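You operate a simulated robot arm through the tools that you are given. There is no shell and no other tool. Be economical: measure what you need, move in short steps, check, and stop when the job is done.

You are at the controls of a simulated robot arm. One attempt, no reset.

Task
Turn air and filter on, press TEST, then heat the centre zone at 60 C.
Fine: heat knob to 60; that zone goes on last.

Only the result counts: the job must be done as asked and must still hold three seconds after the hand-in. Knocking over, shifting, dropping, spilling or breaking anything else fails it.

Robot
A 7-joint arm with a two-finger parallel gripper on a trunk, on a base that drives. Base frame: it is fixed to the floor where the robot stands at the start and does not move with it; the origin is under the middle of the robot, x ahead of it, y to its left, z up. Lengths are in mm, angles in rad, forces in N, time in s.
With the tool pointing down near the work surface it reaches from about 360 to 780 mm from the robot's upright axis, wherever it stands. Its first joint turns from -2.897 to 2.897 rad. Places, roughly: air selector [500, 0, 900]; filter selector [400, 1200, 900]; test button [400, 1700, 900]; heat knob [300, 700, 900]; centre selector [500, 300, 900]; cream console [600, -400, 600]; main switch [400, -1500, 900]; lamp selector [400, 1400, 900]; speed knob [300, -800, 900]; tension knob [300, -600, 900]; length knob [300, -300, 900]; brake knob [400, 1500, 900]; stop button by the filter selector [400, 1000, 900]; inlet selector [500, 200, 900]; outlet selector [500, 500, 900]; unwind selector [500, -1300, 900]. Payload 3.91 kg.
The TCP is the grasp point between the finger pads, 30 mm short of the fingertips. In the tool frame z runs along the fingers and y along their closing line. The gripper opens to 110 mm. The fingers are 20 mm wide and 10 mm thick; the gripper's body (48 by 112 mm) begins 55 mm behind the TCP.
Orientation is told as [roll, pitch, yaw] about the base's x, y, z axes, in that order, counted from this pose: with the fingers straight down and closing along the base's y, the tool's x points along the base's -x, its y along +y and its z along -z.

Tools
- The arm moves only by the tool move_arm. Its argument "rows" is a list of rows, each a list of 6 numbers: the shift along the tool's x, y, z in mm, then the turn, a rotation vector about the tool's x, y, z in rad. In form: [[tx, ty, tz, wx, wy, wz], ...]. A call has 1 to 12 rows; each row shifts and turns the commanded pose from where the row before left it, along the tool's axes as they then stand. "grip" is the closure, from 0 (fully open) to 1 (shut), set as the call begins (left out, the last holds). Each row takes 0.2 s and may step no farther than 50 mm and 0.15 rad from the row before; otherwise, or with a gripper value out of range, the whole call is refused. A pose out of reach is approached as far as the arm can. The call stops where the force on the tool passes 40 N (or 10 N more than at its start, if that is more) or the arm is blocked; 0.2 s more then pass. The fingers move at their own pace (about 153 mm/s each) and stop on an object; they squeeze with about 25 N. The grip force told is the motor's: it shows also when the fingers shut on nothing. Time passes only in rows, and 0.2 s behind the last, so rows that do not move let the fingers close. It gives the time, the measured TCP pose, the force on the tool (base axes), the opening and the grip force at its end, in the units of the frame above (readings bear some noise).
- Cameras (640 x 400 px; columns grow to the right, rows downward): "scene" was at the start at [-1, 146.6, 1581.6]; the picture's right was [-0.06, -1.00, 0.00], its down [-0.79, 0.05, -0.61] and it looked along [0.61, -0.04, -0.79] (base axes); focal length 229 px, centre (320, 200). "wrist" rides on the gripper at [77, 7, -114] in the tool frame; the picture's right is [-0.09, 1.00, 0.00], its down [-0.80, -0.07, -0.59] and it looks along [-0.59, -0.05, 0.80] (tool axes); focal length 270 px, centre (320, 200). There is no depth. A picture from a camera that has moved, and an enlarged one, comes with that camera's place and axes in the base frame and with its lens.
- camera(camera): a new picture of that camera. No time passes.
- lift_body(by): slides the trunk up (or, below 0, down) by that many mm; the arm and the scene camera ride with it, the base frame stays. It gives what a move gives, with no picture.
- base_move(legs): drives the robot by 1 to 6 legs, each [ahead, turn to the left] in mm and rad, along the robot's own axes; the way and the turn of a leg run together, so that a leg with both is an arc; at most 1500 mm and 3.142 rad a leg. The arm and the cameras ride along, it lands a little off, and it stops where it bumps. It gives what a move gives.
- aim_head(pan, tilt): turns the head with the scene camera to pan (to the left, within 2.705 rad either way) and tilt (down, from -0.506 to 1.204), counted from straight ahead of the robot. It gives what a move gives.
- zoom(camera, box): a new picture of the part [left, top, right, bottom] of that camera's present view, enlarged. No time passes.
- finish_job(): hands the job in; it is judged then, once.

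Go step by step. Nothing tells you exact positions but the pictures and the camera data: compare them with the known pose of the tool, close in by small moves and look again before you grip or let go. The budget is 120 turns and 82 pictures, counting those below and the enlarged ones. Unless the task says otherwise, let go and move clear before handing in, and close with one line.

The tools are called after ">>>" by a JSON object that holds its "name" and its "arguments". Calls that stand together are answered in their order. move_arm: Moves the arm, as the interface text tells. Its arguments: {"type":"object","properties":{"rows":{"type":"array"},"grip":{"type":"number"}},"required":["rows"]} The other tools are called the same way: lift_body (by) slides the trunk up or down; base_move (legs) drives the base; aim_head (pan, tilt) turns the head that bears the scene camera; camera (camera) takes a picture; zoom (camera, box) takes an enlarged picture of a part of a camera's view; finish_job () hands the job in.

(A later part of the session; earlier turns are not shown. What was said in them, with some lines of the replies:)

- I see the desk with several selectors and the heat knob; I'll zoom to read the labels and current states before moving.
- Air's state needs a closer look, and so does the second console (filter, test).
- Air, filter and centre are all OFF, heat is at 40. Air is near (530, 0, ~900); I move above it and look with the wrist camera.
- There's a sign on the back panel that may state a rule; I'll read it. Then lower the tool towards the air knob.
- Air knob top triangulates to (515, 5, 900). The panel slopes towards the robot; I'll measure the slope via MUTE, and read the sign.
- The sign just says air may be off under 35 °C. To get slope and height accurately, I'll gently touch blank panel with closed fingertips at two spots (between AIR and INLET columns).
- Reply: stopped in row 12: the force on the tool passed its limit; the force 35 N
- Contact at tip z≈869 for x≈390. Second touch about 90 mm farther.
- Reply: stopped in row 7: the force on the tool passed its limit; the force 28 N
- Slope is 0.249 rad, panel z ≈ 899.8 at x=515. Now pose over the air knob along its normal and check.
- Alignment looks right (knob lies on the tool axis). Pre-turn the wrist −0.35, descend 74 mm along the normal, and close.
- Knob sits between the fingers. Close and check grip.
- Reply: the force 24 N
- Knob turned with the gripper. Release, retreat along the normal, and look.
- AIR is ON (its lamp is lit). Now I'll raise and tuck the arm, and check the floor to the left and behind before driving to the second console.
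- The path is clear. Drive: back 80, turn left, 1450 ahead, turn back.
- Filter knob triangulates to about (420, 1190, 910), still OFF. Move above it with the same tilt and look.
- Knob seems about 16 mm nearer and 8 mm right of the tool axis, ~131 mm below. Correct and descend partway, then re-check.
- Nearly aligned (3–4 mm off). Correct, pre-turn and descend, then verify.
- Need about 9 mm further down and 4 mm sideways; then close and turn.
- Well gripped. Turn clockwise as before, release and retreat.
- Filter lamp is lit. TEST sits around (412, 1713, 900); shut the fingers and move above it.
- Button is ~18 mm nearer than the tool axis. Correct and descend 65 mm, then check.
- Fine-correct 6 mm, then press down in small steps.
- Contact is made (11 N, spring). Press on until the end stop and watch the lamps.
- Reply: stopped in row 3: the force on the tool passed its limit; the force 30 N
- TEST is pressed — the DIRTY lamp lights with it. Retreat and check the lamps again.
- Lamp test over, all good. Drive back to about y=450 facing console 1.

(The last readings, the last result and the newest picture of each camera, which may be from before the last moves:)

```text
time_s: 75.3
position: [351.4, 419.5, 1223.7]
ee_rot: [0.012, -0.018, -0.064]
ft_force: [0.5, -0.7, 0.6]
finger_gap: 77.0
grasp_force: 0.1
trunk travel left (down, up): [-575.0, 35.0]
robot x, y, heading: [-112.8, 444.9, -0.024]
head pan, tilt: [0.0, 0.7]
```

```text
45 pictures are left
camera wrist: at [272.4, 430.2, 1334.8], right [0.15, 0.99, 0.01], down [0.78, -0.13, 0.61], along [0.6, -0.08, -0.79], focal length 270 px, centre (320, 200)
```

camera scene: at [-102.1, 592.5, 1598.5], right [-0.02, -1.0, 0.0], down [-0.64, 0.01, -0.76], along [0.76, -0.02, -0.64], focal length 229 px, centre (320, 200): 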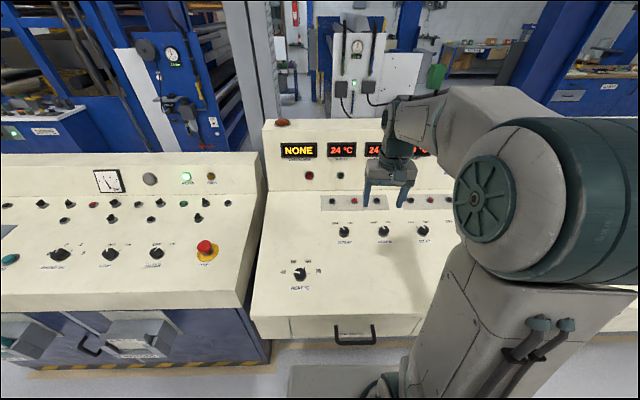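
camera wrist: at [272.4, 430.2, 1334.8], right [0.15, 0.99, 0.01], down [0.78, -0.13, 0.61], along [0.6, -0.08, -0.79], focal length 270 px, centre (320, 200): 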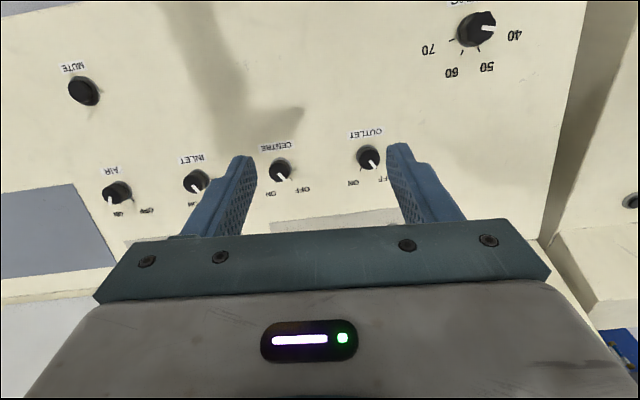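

Heat knob triangulates to about (346, 650, 880). Move above it, tilted with the panel.

>>> {"name": "move_arm", "arguments": {"rows": [[0, 0, 0, 0.01, 0, -0.064], [4, 33, 36, 0, 0, 0], [4, 33, 36, 0, 0, 0], [4, 33, 36, 0, 0, 0], [4, 33, 36, 0, 0, 0], [4, 33, 36, 0, 0, 0], [4, 33, 36, 0, 0, 0], [4, 33, 36, 0, -0.12, 0], [0, 0, 0, 0, -0.115, 0], [0, 0, 0, 0, 0, 0]], "grip": 0.25}}

>>> {"name": "camera", "arguments": {"camera": "wrist"}}

```text
time_s: 77.5
position: [326.8, 650.0, 968.9]
ee_rot: [0.002, -0.254, -0.002]
ft_force: [-0.4, 0.0, 0.2]
finger_gap: 82.3
grasp_force: 0.0
trunk travel left (down, up): [-575.0, 35.0]
robot x, y, heading: [-114.1, 443.8, -0.021]
head pan, tilt: [0.0, 0.7]
```

```text
44 pictures are left
camera wrist: at [223.6, 657.8, 1058.2], right [0.09, 1.0, 0.02], down [0.63, -0.07, 0.78], along [0.77, -0.05, -0.63], focal length 270 px, centre (320, 200)
```

wrist: 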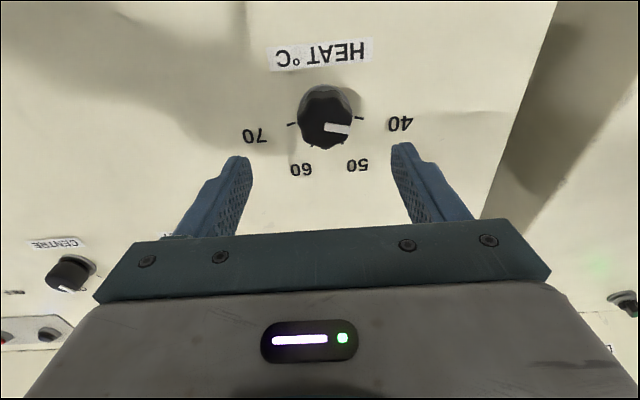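

Heat points at 40; 60 is about 120° clockwise. Zoom for accurate angles.

>>> {"name": "zoom", "arguments": {"camera": "wrist", "box": [228, 50, 428, 190]}}

```text
2.86 times, centred on (328, 120) of wrist
camera zoom: at [223.6, 657.8, 1058.2], right [0.09, 1.0, 0.02], down [0.63, -0.07, 0.78], along [0.77, -0.05, -0.63], focal length 772 px, centre (297, 429)
```

zoom: 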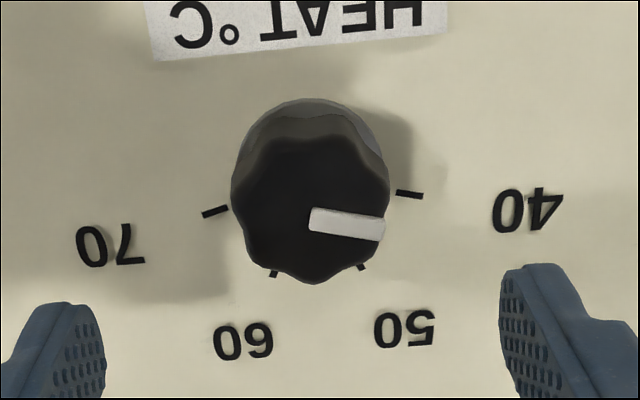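

Tick geometry shows 50° per step (40 at 15°, 60 at 115°), so 100° = 1.745 rad clockwise. Check that the wrist reaches +0.9 yaw freely while hovering, correct 4 mm sideways.

>>> {"name": "move_arm", "arguments": {"rows": [[0, 4, 0, 0, 0, 0.15], [0, 0, 0, 0, 0, 0.15], [0, 0, 0, 0, 0, 0.15], [0, 0, 0, 0, 0, 0.15], [0, 0, 0, 0, 0, 0.15], [0, 0, 0, 0, 0, 0.15], [0, 0, 0, 0, 0, 0]]}}

>>> {"name": "move_arm", "arguments": {"rows": [[0, 0, 0, 0, 0, -0.15], [0, 0, 0, 0, 0, -0.15], [0, 0, 0, 0, 0, -0.15], [0, 0, 0, 0, 0, -0.15], [0, 0, 0, 0, 0, -0.15], [0, 0, 0, 0, 0, -0.15], [0, 0, 0, 0, 0, -0.15], [0, 0, 0, 0, 0, -0.15], [0, 0, 0, 0, 0, -0.15], [0, 0, 0, 0, 0, -0.15], [0, 0, 0, 0, 0, -0.15], [0, 0, 0, 0, 0, -0.1]]}}

>>> {"name": "camera", "arguments": {"camera": "wrist"}}

```text
time_s: 79.1
position: [326.2, 654.4, 969.8]
ee_rot: [0.2, -0.157, -0.918]
ft_force: [0.5, 0.1, 0.0]
finger_gap: 82.6
grasp_force: 0.1
trunk travel left (down, up): [-575.0, 35.0]
robot x, y, heading: [-113.7, 441.6, -0.023]
head pan, tilt: [0.0, 0.7]
```

```text
time_s: 81.7
position: [327.6, 655.9, 972.3]
ee_rot: [-0.191, -0.165, 0.868]
ft_force: [-0.4, 0.5, -0.1]
finger_gap: 82.5
grasp_force: 0.0
trunk travel left (down, up): [-575.0, 35.0]
robot x, y, heading: [-117.6, 443.5, -0.02]
head pan, tilt: [0.0, 0.7]
```

```text
42 pictures are left
camera wrist: at [244.7, 601.3, 1066.0], right [-0.67, 0.72, -0.17], down [0.41, 0.56, 0.72], along [0.62, 0.41, -0.67], focal length 270 px, centre (320, 200)
```

wrist: 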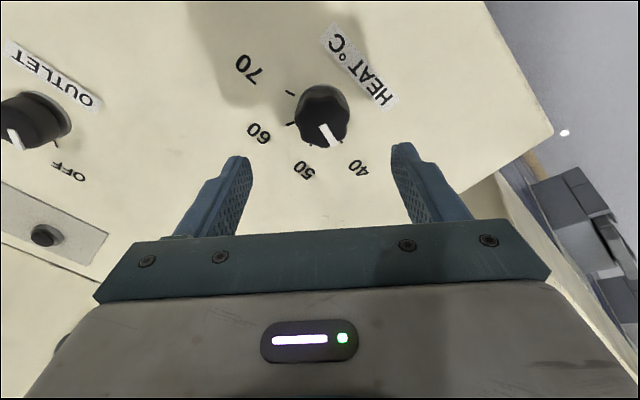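

Full range is free and now yaw is −0.85 offset. Correct 5 mm and descend 62 mm, then check.

>>> {"name": "move_arm", "arguments": {"rows": [[4.5, 1, 0, 0, 0, 0], [0, 0, 22, 0, 0, 0], [0, 0, 20, 0, 0, 0], [0, 0, 20, 0, 0, 0], [0, 0, 0, 0, 0, 0]]}}

>>> {"name": "camera", "arguments": {"camera": "wrist"}}

```text
time_s: 82.9
position: [338.5, 650.7, 908.5]
ee_rot: [-0.192, -0.167, 0.864]
ft_force: [0.9, 0.1, 0.8]
finger_gap: 82.5
grasp_force: 0.2
trunk travel left (down, up): [-575.0, 35.0]
robot x, y, heading: [-116.1, 441.2, -0.025]
head pan, tilt: [0.0, 0.7]
```

```text
41 pictures are left
camera wrist: at [256.3, 598.3, 1003.9], right [-0.67, 0.72, -0.17], down [0.42, 0.55, 0.72], along [0.62, 0.41, -0.67], focal length 270 px, centre (320, 200)
```

wrist: 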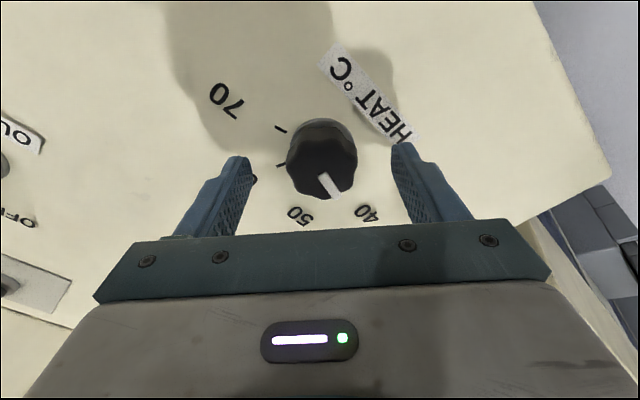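

Aligned. Descend 15 mm and grip.

>>> {"name": "move_arm", "arguments": {"rows": [[0, 1, 8, 0, 0, 0], [0, 0, 7, 0, 0, 0], [0, 0, 0, 0, 0, 0]]}}

>>> {"name": "move_arm", "arguments": {"rows": [[0, 0, 0, 0, 0, 0], [0, 0, 0, 0, 0, 0], [0, 0, 0, 0, 0, 0]], "grip": 1}}

>>> {"name": "camera", "arguments": {"camera": "wrist"}}

```text
time_s: 83.7
position: [342.5, 652.9, 895.0]
ee_rot: [-0.193, -0.166, 0.863]
ft_force: [-0.2, -0.3, -0.7]
finger_gap: 82.3
grasp_force: 0.1
trunk travel left (down, up): [-575.0, 35.0]
robot x, y, heading: [-114.4, 438.2, -0.022]
head pan, tilt: [0.0, 0.7]
```

```text
time_s: 84.5
position: [342.9, 651.8, 895.6]
ee_rot: [-0.192, -0.167, 0.864]
ft_force: [-0.9, -0.3, -0.1]
finger_gap: 42.0
grasp_force: 44.7
trunk travel left (down, up): [-575.0, 35.0]
robot x, y, heading: [-113.1, 443.7, -0.016]
head pan, tilt: [0.0, 0.7]
```

```text
40 pictures are left
camera wrist: at [259.6, 599.3, 989.8], right [-0.67, 0.72, -0.17], down [0.42, 0.55, 0.72], along [0.62, 0.41, -0.67], focal length 270 px, centre (320, 200)
```

wrist: 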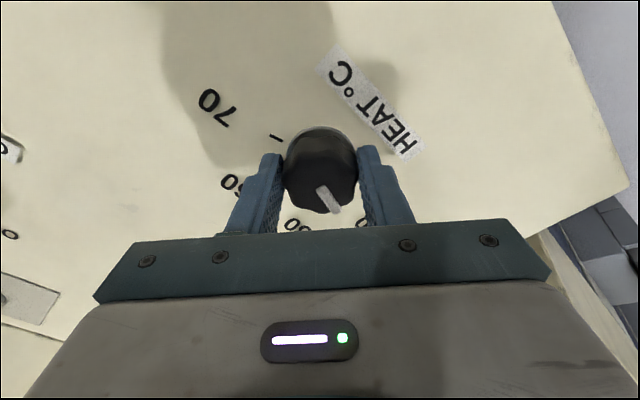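

Good grip, no side force. Turn 1.745 rad clockwise and look.

>>> {"name": "move_arm", "arguments": {"rows": [[0, 0, 0, 0, 0, 0.146], [0, 0, 0, 0, 0, 0.146], [0, 0, 0, 0, 0, 0.146], [0, 0, 0, 0, 0, 0.146], [0, 0, 0, 0, 0, 0.146], [0, 0, 0, 0, 0, 0.146], [0, 0, 0, 0, 0, 0.146], [0, 0, 0, 0, 0, 0.146], [0, 0, 0, 0, 0, 0.146], [0, 0, 0, 0, 0, 0.146], [0, 0, 0, 0, 0, 0.146], [0, 0, 0, 0, 0, 0.139]]}}

>>> {"name": "move_arm", "arguments": {"rows": [[0, 0, 0, 0, 0, 0], [0, 0, 0, 0, 0, 0], [0, 0, -40, 0, 0, -0.15], [0, 0, -40, 0, 0, -0.15], [0, 0, 0, 0, 0, -0.15], [0, 0, 0, 0, 0, -0.15], [0, 0, 0, 0, 0, -0.15], [0, 0, 0, 0, 0, -0.12], [0, 0, 0, 0, 0, 0]], "grip": 0.25}}

>>> {"name": "zoom", "arguments": {"camera": "wrist", "box": [228, 50, 428, 190]}}

>>> {"name": "zoom", "arguments": {"camera": "scene", "box": [240, 110, 460, 330]}}

```text
time_s: 87.1
position: [342.9, 656.0, 894.0]
ee_rot: [0.196, -0.158, -0.914]
ft_force: [-1.2, 27.8, -4.6]
finger_gap: 42.1
grasp_force: 45.0
trunk travel left (down, up): [-575.0, 35.0]
robot x, y, heading: [-112.5, 445.5, -0.023]
head pan, tilt: [0.0, 0.7]
```

```text
time_s: 89.1
position: [322.0, 653.0, 973.4]
ee_rot: [0.007, -0.254, -0.026]
ft_force: [-0.2, 0.4, 0.6]
finger_gap: 82.4
grasp_force: 0.0
trunk travel left (down, up): [-575.0, 35.0]
robot x, y, heading: [-113.7, 440.1, -0.022]
head pan, tilt: [0.0, 0.7]
```

```text
2.86 times, centred on (328, 120) of wrist
camera zoom: at [219.0, 661.6, 1062.4], right [0.11, 0.99, 0.03], down [0.62, -0.09, 0.78], along [0.77, -0.07, -0.63], focal length 772 px, centre (297, 429)
```

zoom: 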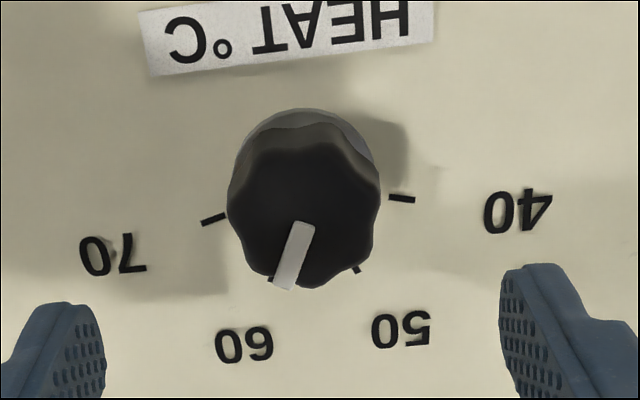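

```text
1.82 times, centred on (350, 220) of scene
camera zoom: at [-102.1, 592.7, 1598.5], right [-0.02, -1.0, 0.0], down [-0.64, 0.01, -0.76], along [0.76, -0.02, -0.64], focal length 416 px, centre (266, 164)
```

zoom: 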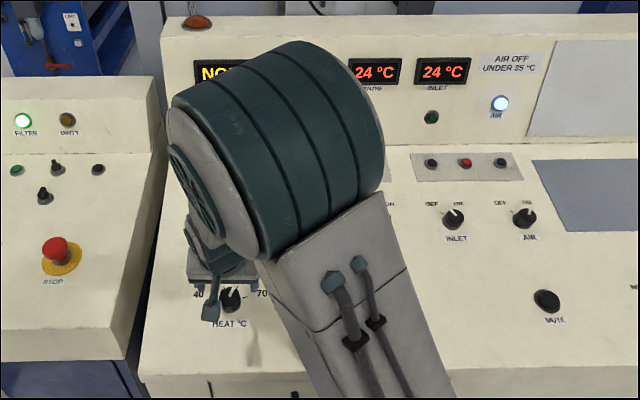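

Knob now points close to 60, perhaps a few degrees short. Zoom harder to judge.

>>> {"name": "zoom", "arguments": {"camera": "wrist", "box": [288, 80, 368, 155]}}

```text
5.33 times, centred on (328, 118) of wrist
camera zoom: at [219.0, 661.6, 1062.4], right [0.11, 0.99, 0.03], down [0.62, -0.09, 0.78], along [0.77, -0.07, -0.63], focal length 1442 px, centre (277, 640)
```

zoom: 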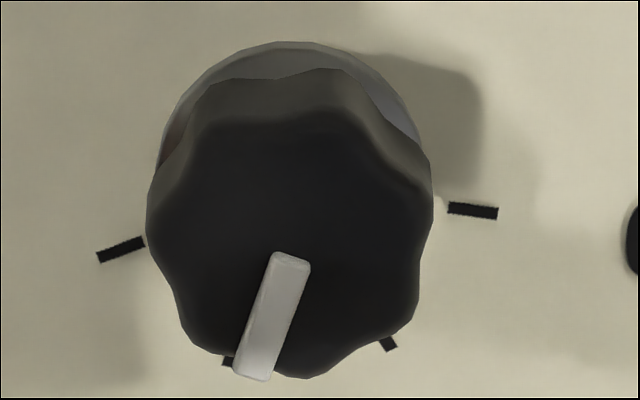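

By geometry the pointer is at ≈112.6° versus 115.5° for the 60 tick: about 3° (0.6 °C) short. Regrip and nudge it.

>>> {"name": "move_arm", "arguments": {"rows": [[0, 0, 30, 0, 0, 0], [0, 0, 30, 0, 0, 0], [0, 0, 12, 0, 0, 0], [0, 0, 8, 0, 0, 0], [0, 0, 0, 0, 0, 0]]}}

>>> {"name": "move_arm", "arguments": {"rows": [[0, 0, 0, 0, 0, 0], [0, 0, 0, 0, 0, 0], [0, 0, 0, 0, 0, 0]], "grip": 1}}

>>> {"name": "zoom", "arguments": {"camera": "wrist", "box": [240, 100, 400, 240]}}

```text
time_s: 90.3
position: [339.9, 653.0, 894.4]
ee_rot: [0.006, -0.252, -0.026]
ft_force: [0.6, 0.5, -1.2]
finger_gap: 82.7
grasp_force: 0.1
trunk travel left (down, up): [-575.0, 35.0]
robot x, y, heading: [-113.7, 446.0, -0.021]
head pan, tilt: [0.0, 0.7]
```

```text
time_s: 91.1
position: [343.1, 654.4, 895.0]
ee_rot: [0.005, -0.253, -0.027]
ft_force: [0.7, 5.4, -1.2]
finger_gap: 41.9
grasp_force: 44.9
trunk travel left (down, up): [-575.0, 35.0]
robot x, y, heading: [-118.8, 443.9, -0.02]
head pan, tilt: [0.0, 0.7]
```

```text
2.86 times, centred on (320, 170) of wrist
camera zoom: at [239.2, 663.4, 984.6], right [0.11, 0.99, 0.03], down [0.62, -0.09, 0.78], along [0.77, -0.07, -0.63], focal length 772 px, centre (320, 286)
```

zoom: 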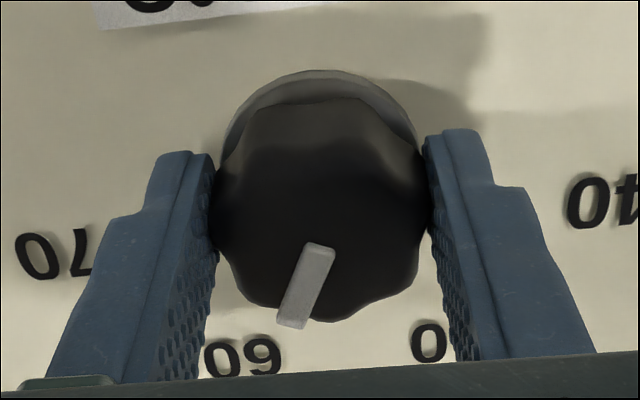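

Nudge +0.055 rad, release, retreat, re-measure.

>>> {"name": "move_arm", "arguments": {"rows": [[0, 0, 0, 0, 0, 0.03], [0, 0, 0, 0, 0, 0.028], [0, 0, 0, 0, 0, 0]]}}

>>> {"name": "move_arm", "arguments": {"rows": [[0, 0, 0, 0, 0, 0], [0, 0, 0, 0, 0, 0], [0, 0, -40, 0, 0, 0], [0, 0, -40, 0, 0, 0], [0, 0, 0, 0, 0, -0.058], [0, 0, 0, 0, 0, 0]], "grip": 0.25}}

>>> {"name": "zoom", "arguments": {"camera": "wrist", "box": [288, 80, 368, 155]}}

```text
time_s: 91.9
position: [341.9, 656.4, 895.2]
ee_rot: [0.02, -0.252, -0.087]
ft_force: [0.3, 10.9, -6.9]
finger_gap: 41.6
grasp_force: 44.3
trunk travel left (down, up): [-575.0, 35.0]
robot x, y, heading: [-110.5, 445.1, -0.021]
head pan, tilt: [0.0, 0.7]
```

```text
time_s: 93.3
position: [323.9, 651.5, 971.5]
ee_rot: [0.004, -0.251, -0.027]
ft_force: [-0.1, 0.4, -0.9]
finger_gap: 82.4
grasp_force: 0.0
trunk travel left (down, up): [-575.0, 35.0]
robot x, y, heading: [-111.1, 442.0, -0.017]
head pan, tilt: [0.0, 0.7]
```

```text
5.33 times, centred on (328, 118) of wrist
camera zoom: at [220.6, 660.4, 1062.2], right [0.11, 0.99, 0.03], down [0.63, -0.09, 0.78], along [0.77, -0.07, -0.63], focal length 1442 px, centre (277, 640)
```

zoom: 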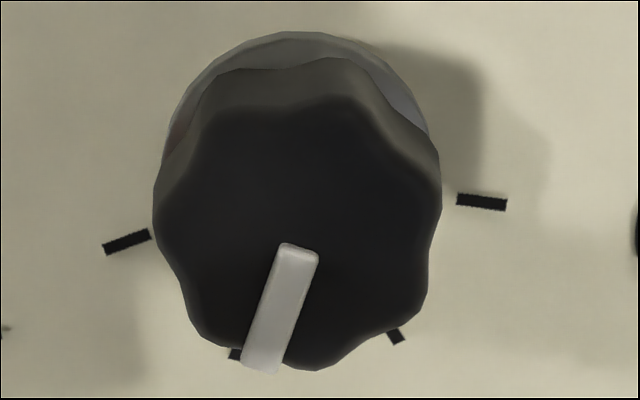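

The nudge left the pointer unchanged — it snaps to the 60 detent, so heat is set at 60. Now go above the CENTRE selector.

>>> {"name": "move_arm", "arguments": {"rows": [[0, 0, -40, 0, 0, -0.027], [-21, -41, 0, 0, 0, 0], [-21, -41, 0, 0, 0, 0], [-21, -41, 0, 0, 0, 0], [-21, -41, 0, 0, 0, 0], [-21, -41, 0, 0, 0, 0], [-21, -41, 0, 0, 0, 0], [-21, -41, 0, 0, 0, 0], [-21, -40, 0, 0, 0, 0], [0, 0, 40, 0, 0, 0], [0, 0, 0, 0, 0, 0]], "grip": 0.3}}

>>> {"name": "camera", "arguments": {"camera": "wrist"}}

>>> {"name": "zoom", "arguments": {"camera": "scene", "box": [240, 110, 460, 330]}}

```text
time_s: 95.7
position: [483.8, 325.6, 1016.3]
ee_rot: [-0.001, -0.253, 0.001]
ft_force: [0.2, 0.1, -0.6]
finger_gap: 77.0
grasp_force: 0.1
trunk travel left (down, up): [-575.0, 35.0]
robot x, y, heading: [-114.9, 441.9, -0.021]
head pan, tilt: [0.0, 0.7]
```

```text
34 pictures are left
camera wrist: at [380.7, 332.4, 1106.0], right [0.09, 1.0, 0.02], down [0.63, -0.07, 0.78], along [0.77, -0.05, -0.63], focal length 270 px, centre (320, 200)
```

wrist: 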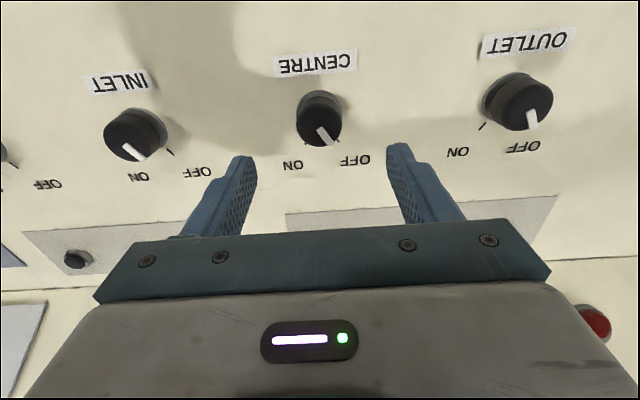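

```text
1.82 times, centred on (350, 220) of scene
camera zoom: at [-102.2, 592.6, 1598.5], right [-0.02, -1.0, 0.0], down [-0.64, 0.01, -0.76], along [0.76, -0.02, -0.64], focal length 416 px, centre (266, 164)
```

zoom: 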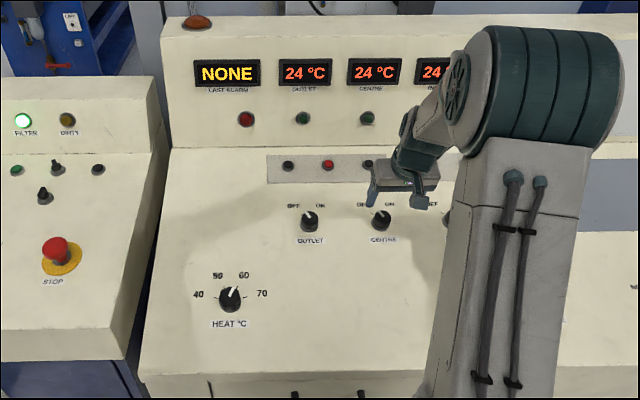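

Heat reads 60-ish from the scene view as well; quick zoom to confirm, and descend on CENTRE.

>>> {"name": "zoom", "arguments": {"camera": "scene", "box": [276, 250, 332, 290]}}

>>> {"name": "move_arm", "arguments": {"rows": [[0, 0, 15, 0, 0, -0.12], [0, 0, 15, 0, 0, -0.12], [0, 0, 15, 0, 0, -0.11], [0, 0, 15, 0, 0, 0], [0, 0, 12, 0, 0, 0], [0, 0, 0, 0, 0, 0]]}}

>>> {"name": "camera", "arguments": {"camera": "wrist"}}

```text
10.00 times, centred on (304, 270) of scene
camera zoom: at [-102.2, 592.6, 1598.5], right [-0.02, -1.0, 0.0], down [-0.64, 0.01, -0.76], along [0.76, -0.02, -0.64], focal length 2286 px, centre (480, -500)
```

zoom: 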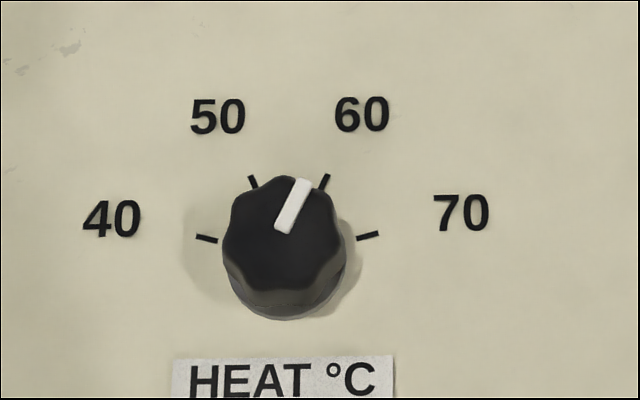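

```text
time_s: 97.1
position: [502.4, 325.1, 945.8]
ee_rot: [-0.089, -0.235, 0.363]
ft_force: [0.2, -1.8, -0.8]
finger_gap: 77.0
grasp_force: 0.1
trunk travel left (down, up): [-575.0, 35.0]
robot x, y, heading: [-115.1, 442.9, -0.023]
head pan, tilt: [0.0, 0.7]
```

```text
31 pictures are left
camera wrist: at [401.7, 304.7, 1036.2], right [-0.25, 0.97, -0.07], down [0.6, 0.21, 0.77], along [0.76, 0.15, -0.64], focal length 270 px, centre (320, 200)
```

wrist: 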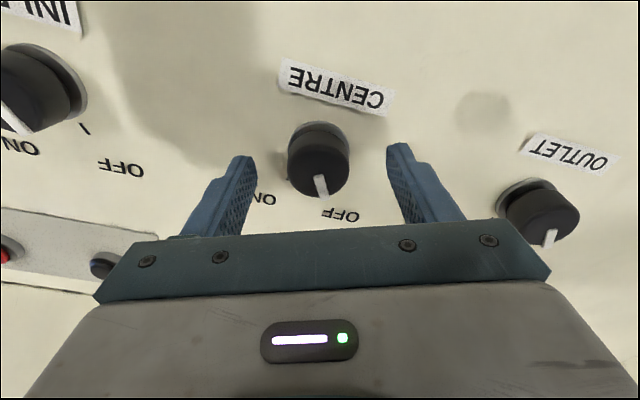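

Aligned over CENTRE. Descend 13 mm, grip.

>>> {"name": "move_arm", "arguments": {"rows": [[0, -1, 7, 0, 0, 0], [0, 0, 6, 0, 0, 0], [0, 0, 0, 0, 0, 0]]}}

>>> {"name": "move_arm", "arguments": {"rows": [[0, 0, 0, 0, 0, 0], [0, 0, 0, 0, 0, 0], [0, 0, 0, 0, 0, 0]], "grip": 1}}

>>> {"name": "camera", "arguments": {"camera": "wrist"}}

```text
time_s: 97.9
position: [505.7, 324.0, 932.0]
ee_rot: [-0.089, -0.237, 0.36]
ft_force: [-0.2, -0.3, 0.5]
finger_gap: 77.1
grasp_force: 0.0
trunk travel left (down, up): [-575.0, 35.0]
robot x, y, heading: [-116.2, 448.5, -0.018]
head pan, tilt: [0.0, 0.7]
```

```text
time_s: 98.7
position: [506.3, 322.7, 933.8]
ee_rot: [-0.089, -0.238, 0.36]
ft_force: [2.5, -4.1, 1.7]
finger_gap: 37.0
grasp_force: 45.5
trunk travel left (down, up): [-575.0, 35.0]
robot x, y, heading: [-114.5, 444.4, -0.019]
head pan, tilt: [0.0, 0.7]
```

```text
30 pictures are left
camera wrist: at [405.4, 303.6, 1023.4], right [-0.25, 0.97, -0.07], down [0.6, 0.21, 0.77], along [0.76, 0.15, -0.63], focal length 270 px, centre (320, 200)
```

wrist: 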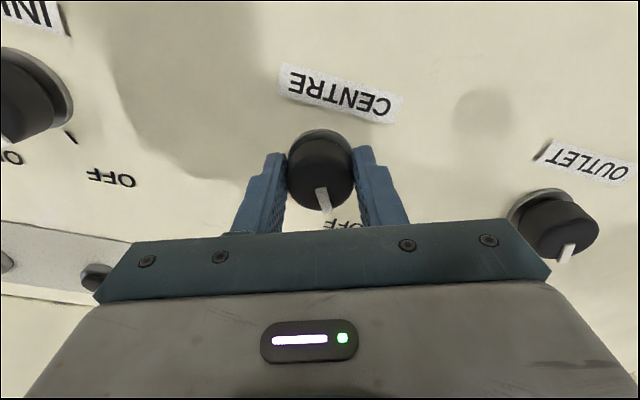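

Gripped; turn CENTRE on, release, retreat, check.

>>> {"name": "move_arm", "arguments": {"rows": [[0, 0, 0, 0, 0, 0.12], [0, 0, 0, 0, 0, 0.12], [0, 0, 0, 0, 0, 0.12], [0, 0, 0, 0, 0, 0.12], [0, 0, 0, 0, 0, 0.12], [0, 0, 0, 0, 0, 0.12], [0, 0, 0, 0, 0, 0.12], [0, 0, 0, 0, 0, 0.12], [0, 0, 0, 0, 0, 0.1]]}}

>>> {"name": "move_arm", "arguments": {"rows": [[0, 0, 0, 0, 0, 0], [0, 0, 0, 0, 0, 0], [0, 0, -30, 0, 0, -0.1], [0, 0, -40, 0, 0, -0.15], [0, 0, -30, 0, 0, -0.15], [0, 0, 0, 0, 0, -0.15], [0, 0, 0, 0, 0, -0.15]], "grip": 0.3}}

>>> {"name": "camera", "arguments": {"camera": "wrist"}}

>>> {"name": "zoom", "arguments": {"camera": "scene", "box": [240, 110, 460, 330]}}

```text
time_s: 100.7
position: [506.9, 327.1, 933.0]
ee_rot: [0.167, -0.193, -0.727]
ft_force: [3.4, 12.0, 5.3]
finger_gap: 37.4
grasp_force: 44.9
trunk travel left (down, up): [-575.0, 35.0]
robot x, y, heading: [-114.6, 444.9, -0.018]
head pan, tilt: [0.0, 0.7]
```

```text
time_s: 102.3
position: [481.7, 326.3, 1028.0]
ee_rot: [0.001, -0.252, -0.01]
ft_force: [0.3, 1.5, -0.2]
finger_gap: 76.8
grasp_force: 0.1
trunk travel left (down, up): [-575.0, 35.0]
robot x, y, heading: [-113.9, 443.1, -0.019]
head pan, tilt: [0.0, 0.7]
```

```text
29 pictures are left
camera wrist: at [378.7, 332.4, 1118.5], right [0.09, 1.0, 0.02], down [0.63, -0.08, 0.78], along [0.77, -0.06, -0.63], focal length 270 px, centre (320, 200)
```

wrist: 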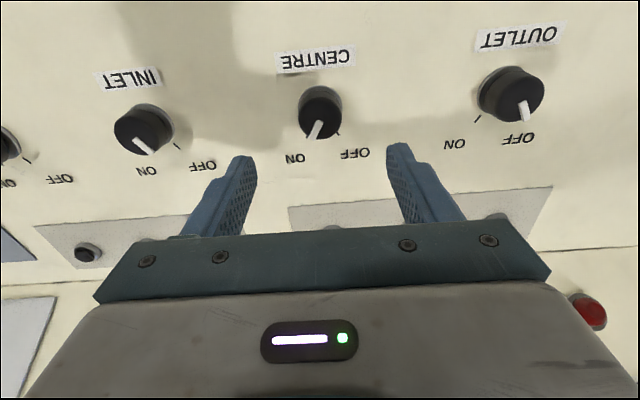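

```text
1.82 times, centred on (350, 220) of scene
camera zoom: at [-102.0, 592.5, 1598.5], right [-0.02, -1.0, 0.0], down [-0.64, 0.01, -0.76], along [0.76, -0.02, -0.64], focal length 416 px, centre (266, 164)
```

zoom: 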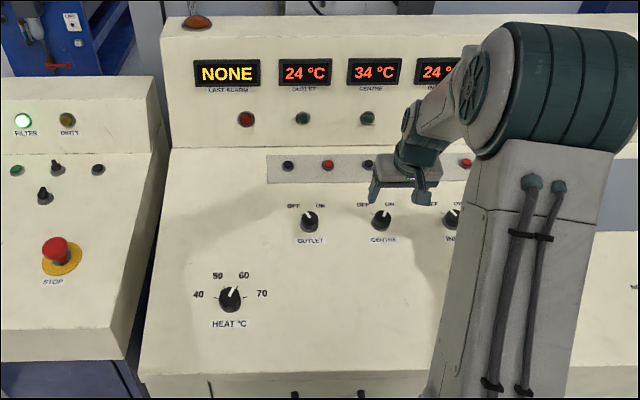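

CENTRE is on and heating (34 °C). Move the arm clear and watch where it settles.

>>> {"name": "move_arm", "arguments": {"rows": [[0, 0, -45, 0, 0.12, 0], [0, 0, -45, 0, 0.12, 0], [0, 0, -45, 0, 0, 0], [15, 0, -45, 0, 0, 0], [15, 0, -45, 0, 0, 0], [0, 0, 0, 0, 0, 0], [0, 0, 0, 0, 0, 0], [0, 0, 0, 0, 0, 0], [0, 0, 0, 0, 0, 0], [0, 0, 0, 0, 0, 0], [0, 0, 0, 0, 0, 0], [0, 0, 0, 0, 0, 0]]}}

>>> {"name": "move_arm", "arguments": {"rows": [[0, 0, 0, 0, 0, 0], [0, 0, 0, 0, 0, 0], [0, 0, 0, 0, 0, 0], [0, 0, 0, 0, 0, 0], [0, 0, 0, 0, 0, 0], [0, 0, 0, 0, 0, 0], [0, 0, 0, 0, 0, 0], [0, 0, 0, 0, 0, 0], [0, 0, 0, 0, 0, 0], [0, 0, 0, 0, 0, 0], [0, 0, 0, 0, 0, 0], [0, 0, 0, 0, 0, 0]]}}

>>> {"name": "aim_head", "arguments": {"pan": -0.1, "tilt": 0.65}}

>>> {"name": "camera", "arguments": {"camera": "scene"}}

>>> {"name": "zoom", "arguments": {"camera": "scene", "box": [200, 100, 520, 300]}}

```text
time_s: 104.9
position: [432.8, 324.6, 1252.8]
ee_rot: [0.002, -0.013, -0.01]
ft_force: [0.2, -1.2, -0.6]
finger_gap: 76.9
grasp_force: 0.1
trunk travel left (down, up): [-575.0, 35.0]
robot x, y, heading: [-115.9, 442.9, -0.018]
head pan, tilt: [0.0, 0.7]
```

```text
time_s: 107.5
position: [431.6, 324.4, 1252.2]
ee_rot: [0.001, -0.013, -0.011]
ft_force: [-0.3, -0.6, 0.4]
finger_gap: 76.9
grasp_force: 0.1
trunk travel left (down, up): [-575.0, 35.0]
robot x, y, heading: [-112.9, 445.8, -0.02]
head pan, tilt: [0.0, 0.7]
```

```text
time_s: 108.1
position: [432.6, 325.0, 1251.7]
ee_rot: [0.002, -0.011, -0.012]
ft_force: [-0.3, -0.8, -0.5]
finger_gap: 76.9
grasp_force: 0.0
trunk travel left (down, up): [-575.0, 35.0]
robot x, y, heading: [-115.0, 444.7, -0.021]
head pan, tilt: [-0.099, 0.649]
```

```text
27 pictures are left
camera scene: at [-100.8, 584.0, 1602.8], right [-0.12, -0.99, 0.0], down [-0.6, 0.07, -0.8], along [0.79, -0.09, -0.6], focal length 229 px, centre (320, 200)
```

scene: 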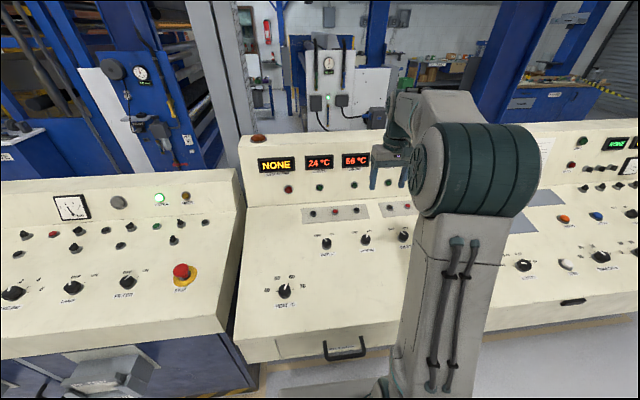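

```text
2.00 times, centred on (360, 200) of scene
camera zoom: at [-100.8, 584.0, 1602.8], right [-0.12, -0.99, 0.0], down [-0.6, 0.07, -0.8], along [0.79, -0.09, -0.6], focal length 457 px, centre (240, 200)
```

zoom: 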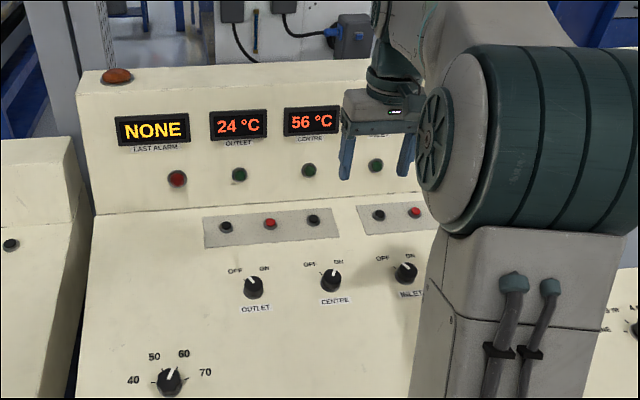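

56 °C and rising; wait a little more and check where it settles, plus the INLET/OUTLET knobs.

>>> {"name": "move_arm", "arguments": {"rows": [[0, 0, 0, 0, 0, 0], [0, 0, 0, 0, 0, 0], [0, 0, 0, 0, 0, 0], [0, 0, 0, 0, 0, 0], [0, 0, 0, 0, 0, 0], [0, 0, 0, 0, 0, 0], [0, 0, 0, 0, 0, 0], [0, 0, 0, 0, 0, 0], [0, 0, 0, 0, 0, 0], [0, 0, 0, 0, 0, 0], [0, 0, 0, 0, 0, 0], [0, 0, 0, 0, 0, 0]]}}

>>> {"name": "move_arm", "arguments": {"rows": [[0, 0, 0, 0, 0, 0], [0, 0, 0, 0, 0, 0], [0, 0, 0, 0, 0, 0], [0, 0, 0, 0, 0, 0], [0, 0, 0, 0, 0, 0], [0, 0, 0, 0, 0, 0], [0, 0, 0, 0, 0, 0], [0, 0, 0, 0, 0, 0], [0, 0, 0, 0, 0, 0], [0, 0, 0, 0, 0, 0], [0, 0, 0, 0, 0, 0], [0, 0, 0, 0, 0, 0]]}}

>>> {"name": "zoom", "arguments": {"camera": "scene", "box": [240, 130, 420, 310]}}

>>> {"name": "camera", "arguments": {"camera": "wrist"}}

```text
time_s: 110.7
position: [432.7, 323.4, 1253.0]
ee_rot: [0.002, -0.012, -0.011]
ft_force: [0.0, 0.2, 0.0]
finger_gap: 76.9
grasp_force: 0.1
trunk travel left (down, up): [-575.0, 35.0]
robot x, y, heading: [-112.5, 447.7, -0.017]
head pan, tilt: [-0.099, 0.649]
```

```text
time_s: 113.3
position: [430.8, 323.2, 1252.5]
ee_rot: [0.001, -0.011, -0.01]
ft_force: [-1.7, 0.7, -0.5]
finger_gap: 76.9
grasp_force: 0.0
trunk travel left (down, up): [-575.0, 35.0]
robot x, y, heading: [-111.8, 442.6, -0.023]
head pan, tilt: [-0.099, 0.649]
```

```text
2.22 times, centred on (330, 220) of scene
camera zoom: at [-100.8, 583.9, 1602.8], right [-0.12, -0.99, 0.0], down [-0.6, 0.07, -0.8], along [0.79, -0.1, -0.6], focal length 508 px, centre (298, 156)
```

zoom: 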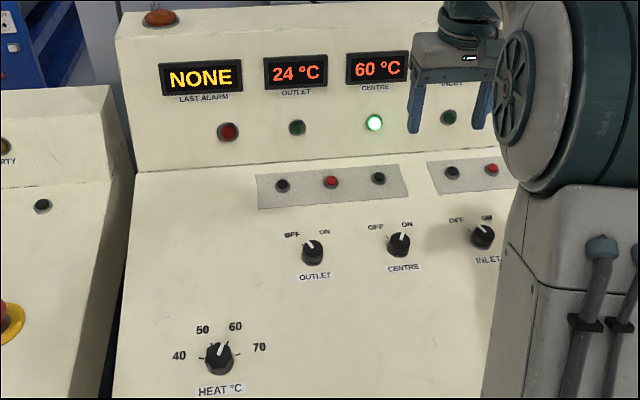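

```text
24 pictures are left
camera wrist: at [353.7, 331.2, 1364.0], right [0.1, 1.0, 0.0], down [0.79, -0.08, 0.6], along [0.6, -0.06, -0.8], focal length 270 px, centre (320, 200)
```

wrist: 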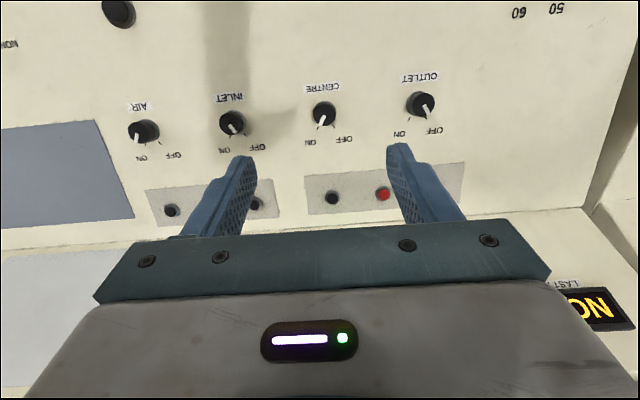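

Centre reads 60 °C and its lamp is lit. Air and filter are on, no alarm shows, inlet and outlet are still off, and the arm is clear, so I'm handing in.

>>> {"name": "finish_job", "arguments": {}}

```text
The job is handed in.
```

The job is done and handed in: air and filter are on, TEST was pressed, and the heat knob is at 60. The centre zone was switched on last and held 60 °C at my last check.
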